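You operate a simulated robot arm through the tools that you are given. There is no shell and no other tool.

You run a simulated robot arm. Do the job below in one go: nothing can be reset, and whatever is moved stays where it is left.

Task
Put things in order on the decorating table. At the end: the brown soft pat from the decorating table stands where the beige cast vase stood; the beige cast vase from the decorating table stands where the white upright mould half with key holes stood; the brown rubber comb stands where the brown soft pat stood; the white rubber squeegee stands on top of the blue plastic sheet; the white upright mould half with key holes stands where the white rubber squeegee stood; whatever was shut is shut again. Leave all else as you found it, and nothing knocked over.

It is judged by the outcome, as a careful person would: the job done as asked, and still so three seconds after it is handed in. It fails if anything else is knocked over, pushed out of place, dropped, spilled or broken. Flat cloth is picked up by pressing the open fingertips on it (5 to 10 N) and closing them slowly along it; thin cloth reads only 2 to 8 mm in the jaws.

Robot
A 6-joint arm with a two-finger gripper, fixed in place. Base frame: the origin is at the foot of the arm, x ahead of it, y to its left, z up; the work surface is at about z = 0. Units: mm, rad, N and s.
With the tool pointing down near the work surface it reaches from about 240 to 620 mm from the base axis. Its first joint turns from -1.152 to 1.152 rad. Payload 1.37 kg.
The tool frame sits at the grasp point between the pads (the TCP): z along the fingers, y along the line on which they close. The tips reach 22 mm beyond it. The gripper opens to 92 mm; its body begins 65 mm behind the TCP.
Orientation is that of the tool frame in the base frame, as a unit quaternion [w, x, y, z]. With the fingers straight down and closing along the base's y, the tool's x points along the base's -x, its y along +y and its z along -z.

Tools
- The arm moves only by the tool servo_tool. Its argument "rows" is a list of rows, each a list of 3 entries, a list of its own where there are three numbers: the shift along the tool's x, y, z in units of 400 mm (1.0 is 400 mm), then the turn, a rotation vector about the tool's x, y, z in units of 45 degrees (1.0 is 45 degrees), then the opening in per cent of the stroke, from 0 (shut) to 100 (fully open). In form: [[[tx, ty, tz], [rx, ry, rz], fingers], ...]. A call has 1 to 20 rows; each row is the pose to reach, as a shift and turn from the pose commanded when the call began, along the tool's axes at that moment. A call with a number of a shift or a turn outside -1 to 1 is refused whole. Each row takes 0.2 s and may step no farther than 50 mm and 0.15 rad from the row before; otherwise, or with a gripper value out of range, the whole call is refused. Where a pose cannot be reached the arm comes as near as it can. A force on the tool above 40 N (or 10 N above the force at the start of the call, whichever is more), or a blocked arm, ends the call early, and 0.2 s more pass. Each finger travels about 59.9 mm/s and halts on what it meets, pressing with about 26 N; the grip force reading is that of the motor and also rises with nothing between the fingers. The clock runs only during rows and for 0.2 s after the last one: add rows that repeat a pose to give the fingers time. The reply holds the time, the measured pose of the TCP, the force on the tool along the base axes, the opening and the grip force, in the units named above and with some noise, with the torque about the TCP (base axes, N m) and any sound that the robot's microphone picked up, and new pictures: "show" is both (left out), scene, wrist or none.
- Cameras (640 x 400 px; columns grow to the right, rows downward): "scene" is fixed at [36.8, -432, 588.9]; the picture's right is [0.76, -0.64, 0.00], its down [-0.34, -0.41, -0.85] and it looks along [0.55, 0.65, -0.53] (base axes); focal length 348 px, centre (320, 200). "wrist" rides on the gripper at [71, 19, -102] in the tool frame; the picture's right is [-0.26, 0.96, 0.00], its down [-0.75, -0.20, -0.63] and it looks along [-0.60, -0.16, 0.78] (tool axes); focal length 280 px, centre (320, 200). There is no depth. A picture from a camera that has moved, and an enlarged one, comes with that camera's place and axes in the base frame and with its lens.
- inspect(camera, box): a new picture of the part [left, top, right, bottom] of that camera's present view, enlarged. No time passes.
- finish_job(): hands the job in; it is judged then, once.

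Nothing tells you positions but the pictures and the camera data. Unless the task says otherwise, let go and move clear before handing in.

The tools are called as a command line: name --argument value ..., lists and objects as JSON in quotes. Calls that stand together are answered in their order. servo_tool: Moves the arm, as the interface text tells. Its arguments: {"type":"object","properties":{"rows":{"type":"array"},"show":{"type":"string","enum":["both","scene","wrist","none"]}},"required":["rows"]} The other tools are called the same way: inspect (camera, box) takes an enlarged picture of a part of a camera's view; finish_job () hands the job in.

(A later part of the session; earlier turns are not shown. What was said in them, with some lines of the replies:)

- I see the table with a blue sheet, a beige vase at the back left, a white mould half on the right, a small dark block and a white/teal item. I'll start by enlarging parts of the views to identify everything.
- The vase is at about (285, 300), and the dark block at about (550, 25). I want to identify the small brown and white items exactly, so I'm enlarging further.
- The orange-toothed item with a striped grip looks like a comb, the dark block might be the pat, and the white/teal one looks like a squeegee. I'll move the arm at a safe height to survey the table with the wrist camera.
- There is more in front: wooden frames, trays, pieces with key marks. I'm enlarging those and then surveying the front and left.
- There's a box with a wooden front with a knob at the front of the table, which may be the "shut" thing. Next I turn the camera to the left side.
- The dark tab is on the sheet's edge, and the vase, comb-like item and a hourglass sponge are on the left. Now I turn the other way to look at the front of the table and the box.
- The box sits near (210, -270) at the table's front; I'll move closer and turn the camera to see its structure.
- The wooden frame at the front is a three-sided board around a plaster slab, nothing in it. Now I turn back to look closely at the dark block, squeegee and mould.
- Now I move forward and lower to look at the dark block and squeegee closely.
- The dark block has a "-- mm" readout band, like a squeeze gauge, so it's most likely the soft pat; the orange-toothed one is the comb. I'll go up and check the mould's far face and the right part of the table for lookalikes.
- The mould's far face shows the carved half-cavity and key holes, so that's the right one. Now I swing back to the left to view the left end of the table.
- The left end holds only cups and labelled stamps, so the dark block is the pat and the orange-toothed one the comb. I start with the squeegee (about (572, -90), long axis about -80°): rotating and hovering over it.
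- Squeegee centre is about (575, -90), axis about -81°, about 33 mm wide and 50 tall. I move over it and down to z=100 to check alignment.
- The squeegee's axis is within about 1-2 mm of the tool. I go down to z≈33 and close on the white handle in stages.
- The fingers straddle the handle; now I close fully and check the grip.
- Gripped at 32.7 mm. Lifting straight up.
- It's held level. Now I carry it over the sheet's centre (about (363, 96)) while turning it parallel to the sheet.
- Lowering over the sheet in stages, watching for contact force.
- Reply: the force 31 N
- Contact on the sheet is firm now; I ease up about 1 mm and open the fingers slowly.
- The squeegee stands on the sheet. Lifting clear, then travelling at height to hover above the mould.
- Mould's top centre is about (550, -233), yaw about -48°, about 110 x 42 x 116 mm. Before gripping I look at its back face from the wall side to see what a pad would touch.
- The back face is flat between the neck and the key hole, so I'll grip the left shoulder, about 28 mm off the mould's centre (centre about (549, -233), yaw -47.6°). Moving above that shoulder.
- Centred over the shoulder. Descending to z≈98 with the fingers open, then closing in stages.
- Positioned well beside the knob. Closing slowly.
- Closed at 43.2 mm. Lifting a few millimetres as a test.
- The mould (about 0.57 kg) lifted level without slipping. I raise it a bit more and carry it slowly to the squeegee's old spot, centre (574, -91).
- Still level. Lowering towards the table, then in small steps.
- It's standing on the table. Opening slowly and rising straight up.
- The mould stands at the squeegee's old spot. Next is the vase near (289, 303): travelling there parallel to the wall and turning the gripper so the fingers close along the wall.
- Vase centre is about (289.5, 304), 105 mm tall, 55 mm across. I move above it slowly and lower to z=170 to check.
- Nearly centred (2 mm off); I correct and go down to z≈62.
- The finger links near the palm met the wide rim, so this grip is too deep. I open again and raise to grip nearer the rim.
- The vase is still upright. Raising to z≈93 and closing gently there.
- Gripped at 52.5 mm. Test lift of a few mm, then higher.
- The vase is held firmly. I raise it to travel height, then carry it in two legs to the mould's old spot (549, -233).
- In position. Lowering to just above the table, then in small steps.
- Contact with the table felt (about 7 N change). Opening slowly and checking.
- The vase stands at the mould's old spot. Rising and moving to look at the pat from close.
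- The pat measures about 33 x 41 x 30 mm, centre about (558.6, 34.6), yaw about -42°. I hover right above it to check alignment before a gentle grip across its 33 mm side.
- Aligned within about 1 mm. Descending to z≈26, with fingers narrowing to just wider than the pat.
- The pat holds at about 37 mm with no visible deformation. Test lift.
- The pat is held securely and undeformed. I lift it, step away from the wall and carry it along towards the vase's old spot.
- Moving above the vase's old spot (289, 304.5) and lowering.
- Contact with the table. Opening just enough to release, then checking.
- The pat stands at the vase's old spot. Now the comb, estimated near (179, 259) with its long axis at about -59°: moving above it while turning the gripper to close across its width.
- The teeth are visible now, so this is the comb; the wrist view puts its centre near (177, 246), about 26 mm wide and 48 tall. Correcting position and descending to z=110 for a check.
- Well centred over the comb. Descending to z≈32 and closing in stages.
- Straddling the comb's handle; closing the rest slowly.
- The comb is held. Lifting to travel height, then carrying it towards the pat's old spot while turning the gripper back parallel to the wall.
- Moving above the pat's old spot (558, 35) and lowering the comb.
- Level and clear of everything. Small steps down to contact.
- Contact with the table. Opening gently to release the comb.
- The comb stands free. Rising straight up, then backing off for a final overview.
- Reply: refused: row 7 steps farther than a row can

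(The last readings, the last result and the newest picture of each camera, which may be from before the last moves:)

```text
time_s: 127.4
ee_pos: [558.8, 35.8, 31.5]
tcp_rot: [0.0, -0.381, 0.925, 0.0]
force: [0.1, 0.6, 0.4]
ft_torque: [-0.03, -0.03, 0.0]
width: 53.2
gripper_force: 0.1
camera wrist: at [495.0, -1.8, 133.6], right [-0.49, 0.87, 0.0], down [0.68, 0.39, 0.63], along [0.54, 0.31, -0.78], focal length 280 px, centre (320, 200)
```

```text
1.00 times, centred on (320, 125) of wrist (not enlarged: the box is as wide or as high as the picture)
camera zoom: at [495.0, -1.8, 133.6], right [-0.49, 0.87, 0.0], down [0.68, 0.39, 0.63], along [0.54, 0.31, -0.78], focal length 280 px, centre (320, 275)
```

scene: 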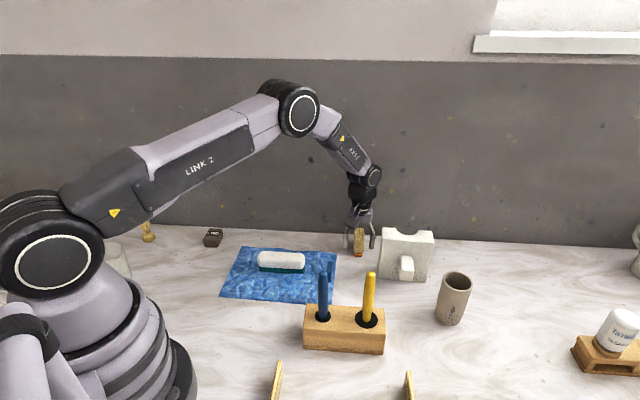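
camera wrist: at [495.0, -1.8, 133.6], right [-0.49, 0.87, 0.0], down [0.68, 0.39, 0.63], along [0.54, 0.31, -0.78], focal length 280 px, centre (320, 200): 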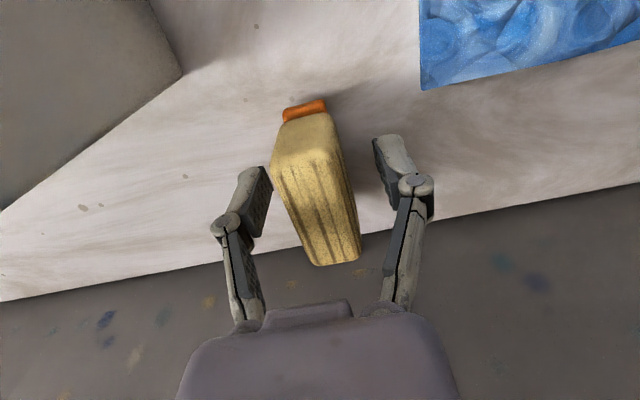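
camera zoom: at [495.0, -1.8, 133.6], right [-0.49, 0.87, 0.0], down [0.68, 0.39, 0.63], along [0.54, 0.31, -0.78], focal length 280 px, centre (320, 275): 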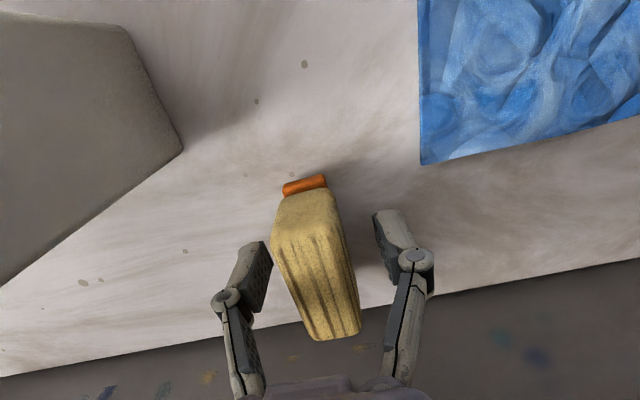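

The last move was refused for one too-long step, nothing moved. I repeat it with smaller steps.

servo_tool --rows '[[[0, 0, -0.03], [0, 0, 0], 60], [[0, 0, -0.12], [0, 0, 0], 70], [[0, 0, -0.23], [0, 0, 0], 90], [[0, 0, -0.34], [0, 0, 0], 100], [[0, 0, -0.45], [0, 0, 0], 100], [[0, 0, -0.55], [0, 0, 0], 100], [[0.05, 0, -0.64], [0, 0, 0], 100], [[0.15, 0, -0.65], [0, 0, 0], 100], [[0.25, 0, -0.65], [0, 0, 0], 100], [[0.35, 0, -0.65], [0, 0, 0], 100], [[0.35, 0, -0.65], [0, 0, 0], 100]]' --show "both"

inspect --camera "scene" --box '[300, 210, 520, 350]'

inspect --camera "wrist" --box '[60, 0, 500, 200]'

```text
time_s: 129.8
ee_pos: [459.6, -62.4, 291.8]
tcp_rot: [0.001, -0.382, 0.924, 0.0]
force: [-0.6, 1.4, -0.2]
ft_torque: [0.0, 0.02, 0.03]
width: 92.2
gripper_force: 0.1
camera wrist: at [396.3, -99.7, 393.0], right [-0.5, 0.87, 0.0], down [0.68, 0.39, 0.63], along [0.54, 0.31, -0.78], focal length 280 px, centre (320, 200)
```

scene: 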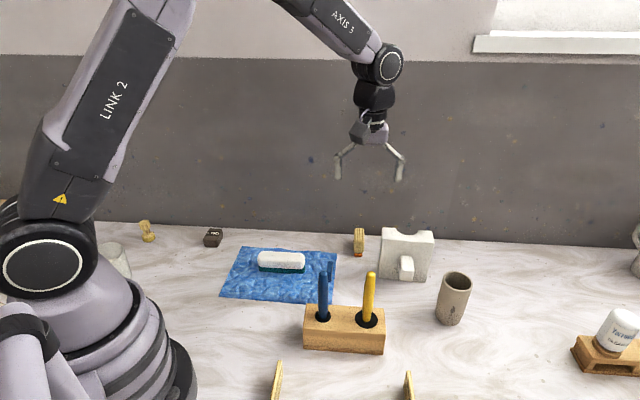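
wrist: 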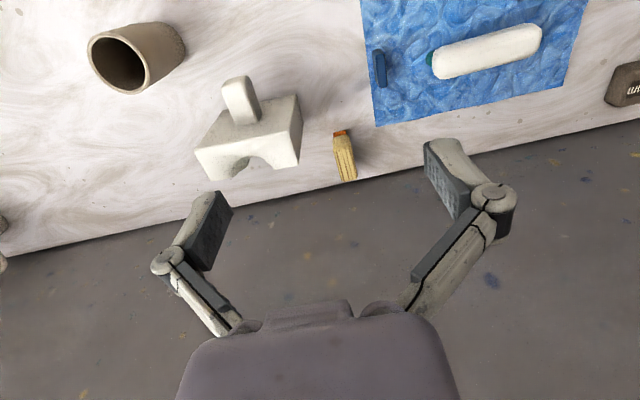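

```text
2.86 times, centred on (410, 280) of scene
camera zoom: at [36.8, -432.0, 588.9], right [0.76, -0.64, 0.0], down [-0.34, -0.41, -0.85], along [0.55, 0.65, -0.53], focal length 996 px, centre (63, -29)
```

zoom: 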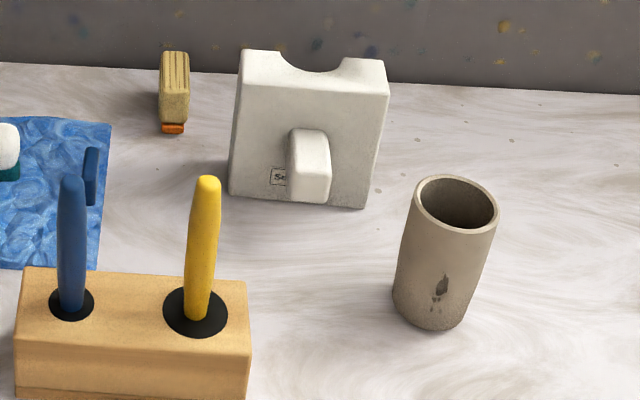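

```text
1.45 times, centred on (280, 100) of wrist
camera zoom: at [396.3, -99.7, 393.0], right [-0.5, 0.87, 0.0], down [0.68, 0.39, 0.63], along [0.54, 0.31, -0.78], focal length 408 px, centre (378, 346)
```

zoom: 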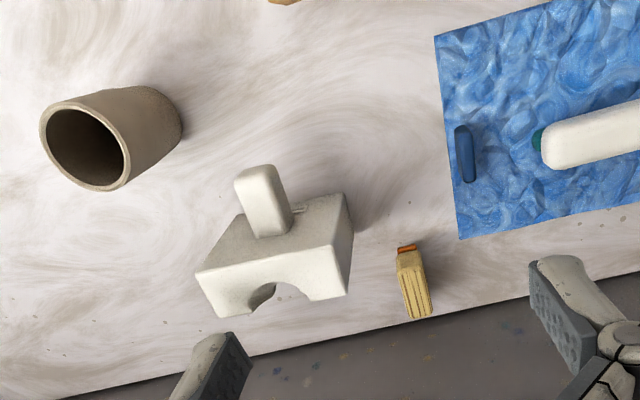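

All five items stand where asked: the squeegee is on the blue sheet, and the mould, vase, pat and comb are at their new places, upright. Nothing else looks disturbed, nothing shut was opened, and the gripper is empty and clear, so I'm handing in.

finish_job

```text
The job is handed in.
```

The job is handed in, with all five items in the places you asked for. In the last pictures everything stood upright, nothing else looked moved, and the gripper was empty and clear.

- **White squeegee:** it stands on the blue plastic sheet, near the middle.
- **White mould half:** it stands where the squeegee stood.
- **Beige vase:** it stands where the mould half stood. My first grip sat too deep and touched the rim, so I gripped it again higher. It showed no damage.
- **Brown pat:** it stands where the vase stood. I closed on it in small steps, and it showed no dent.
- **Brown comb:** it stands where the pat stood, turned so its long side points at the wall.

I had to judge which items were the pat and the comb. I took the dark brown block marked "-- mm" as the soft pat, and the wooden-handled piece with orange rubber teeth as the comb. I saw no other likely match on the table.

I opened nothing, so there was nothing to shut again.
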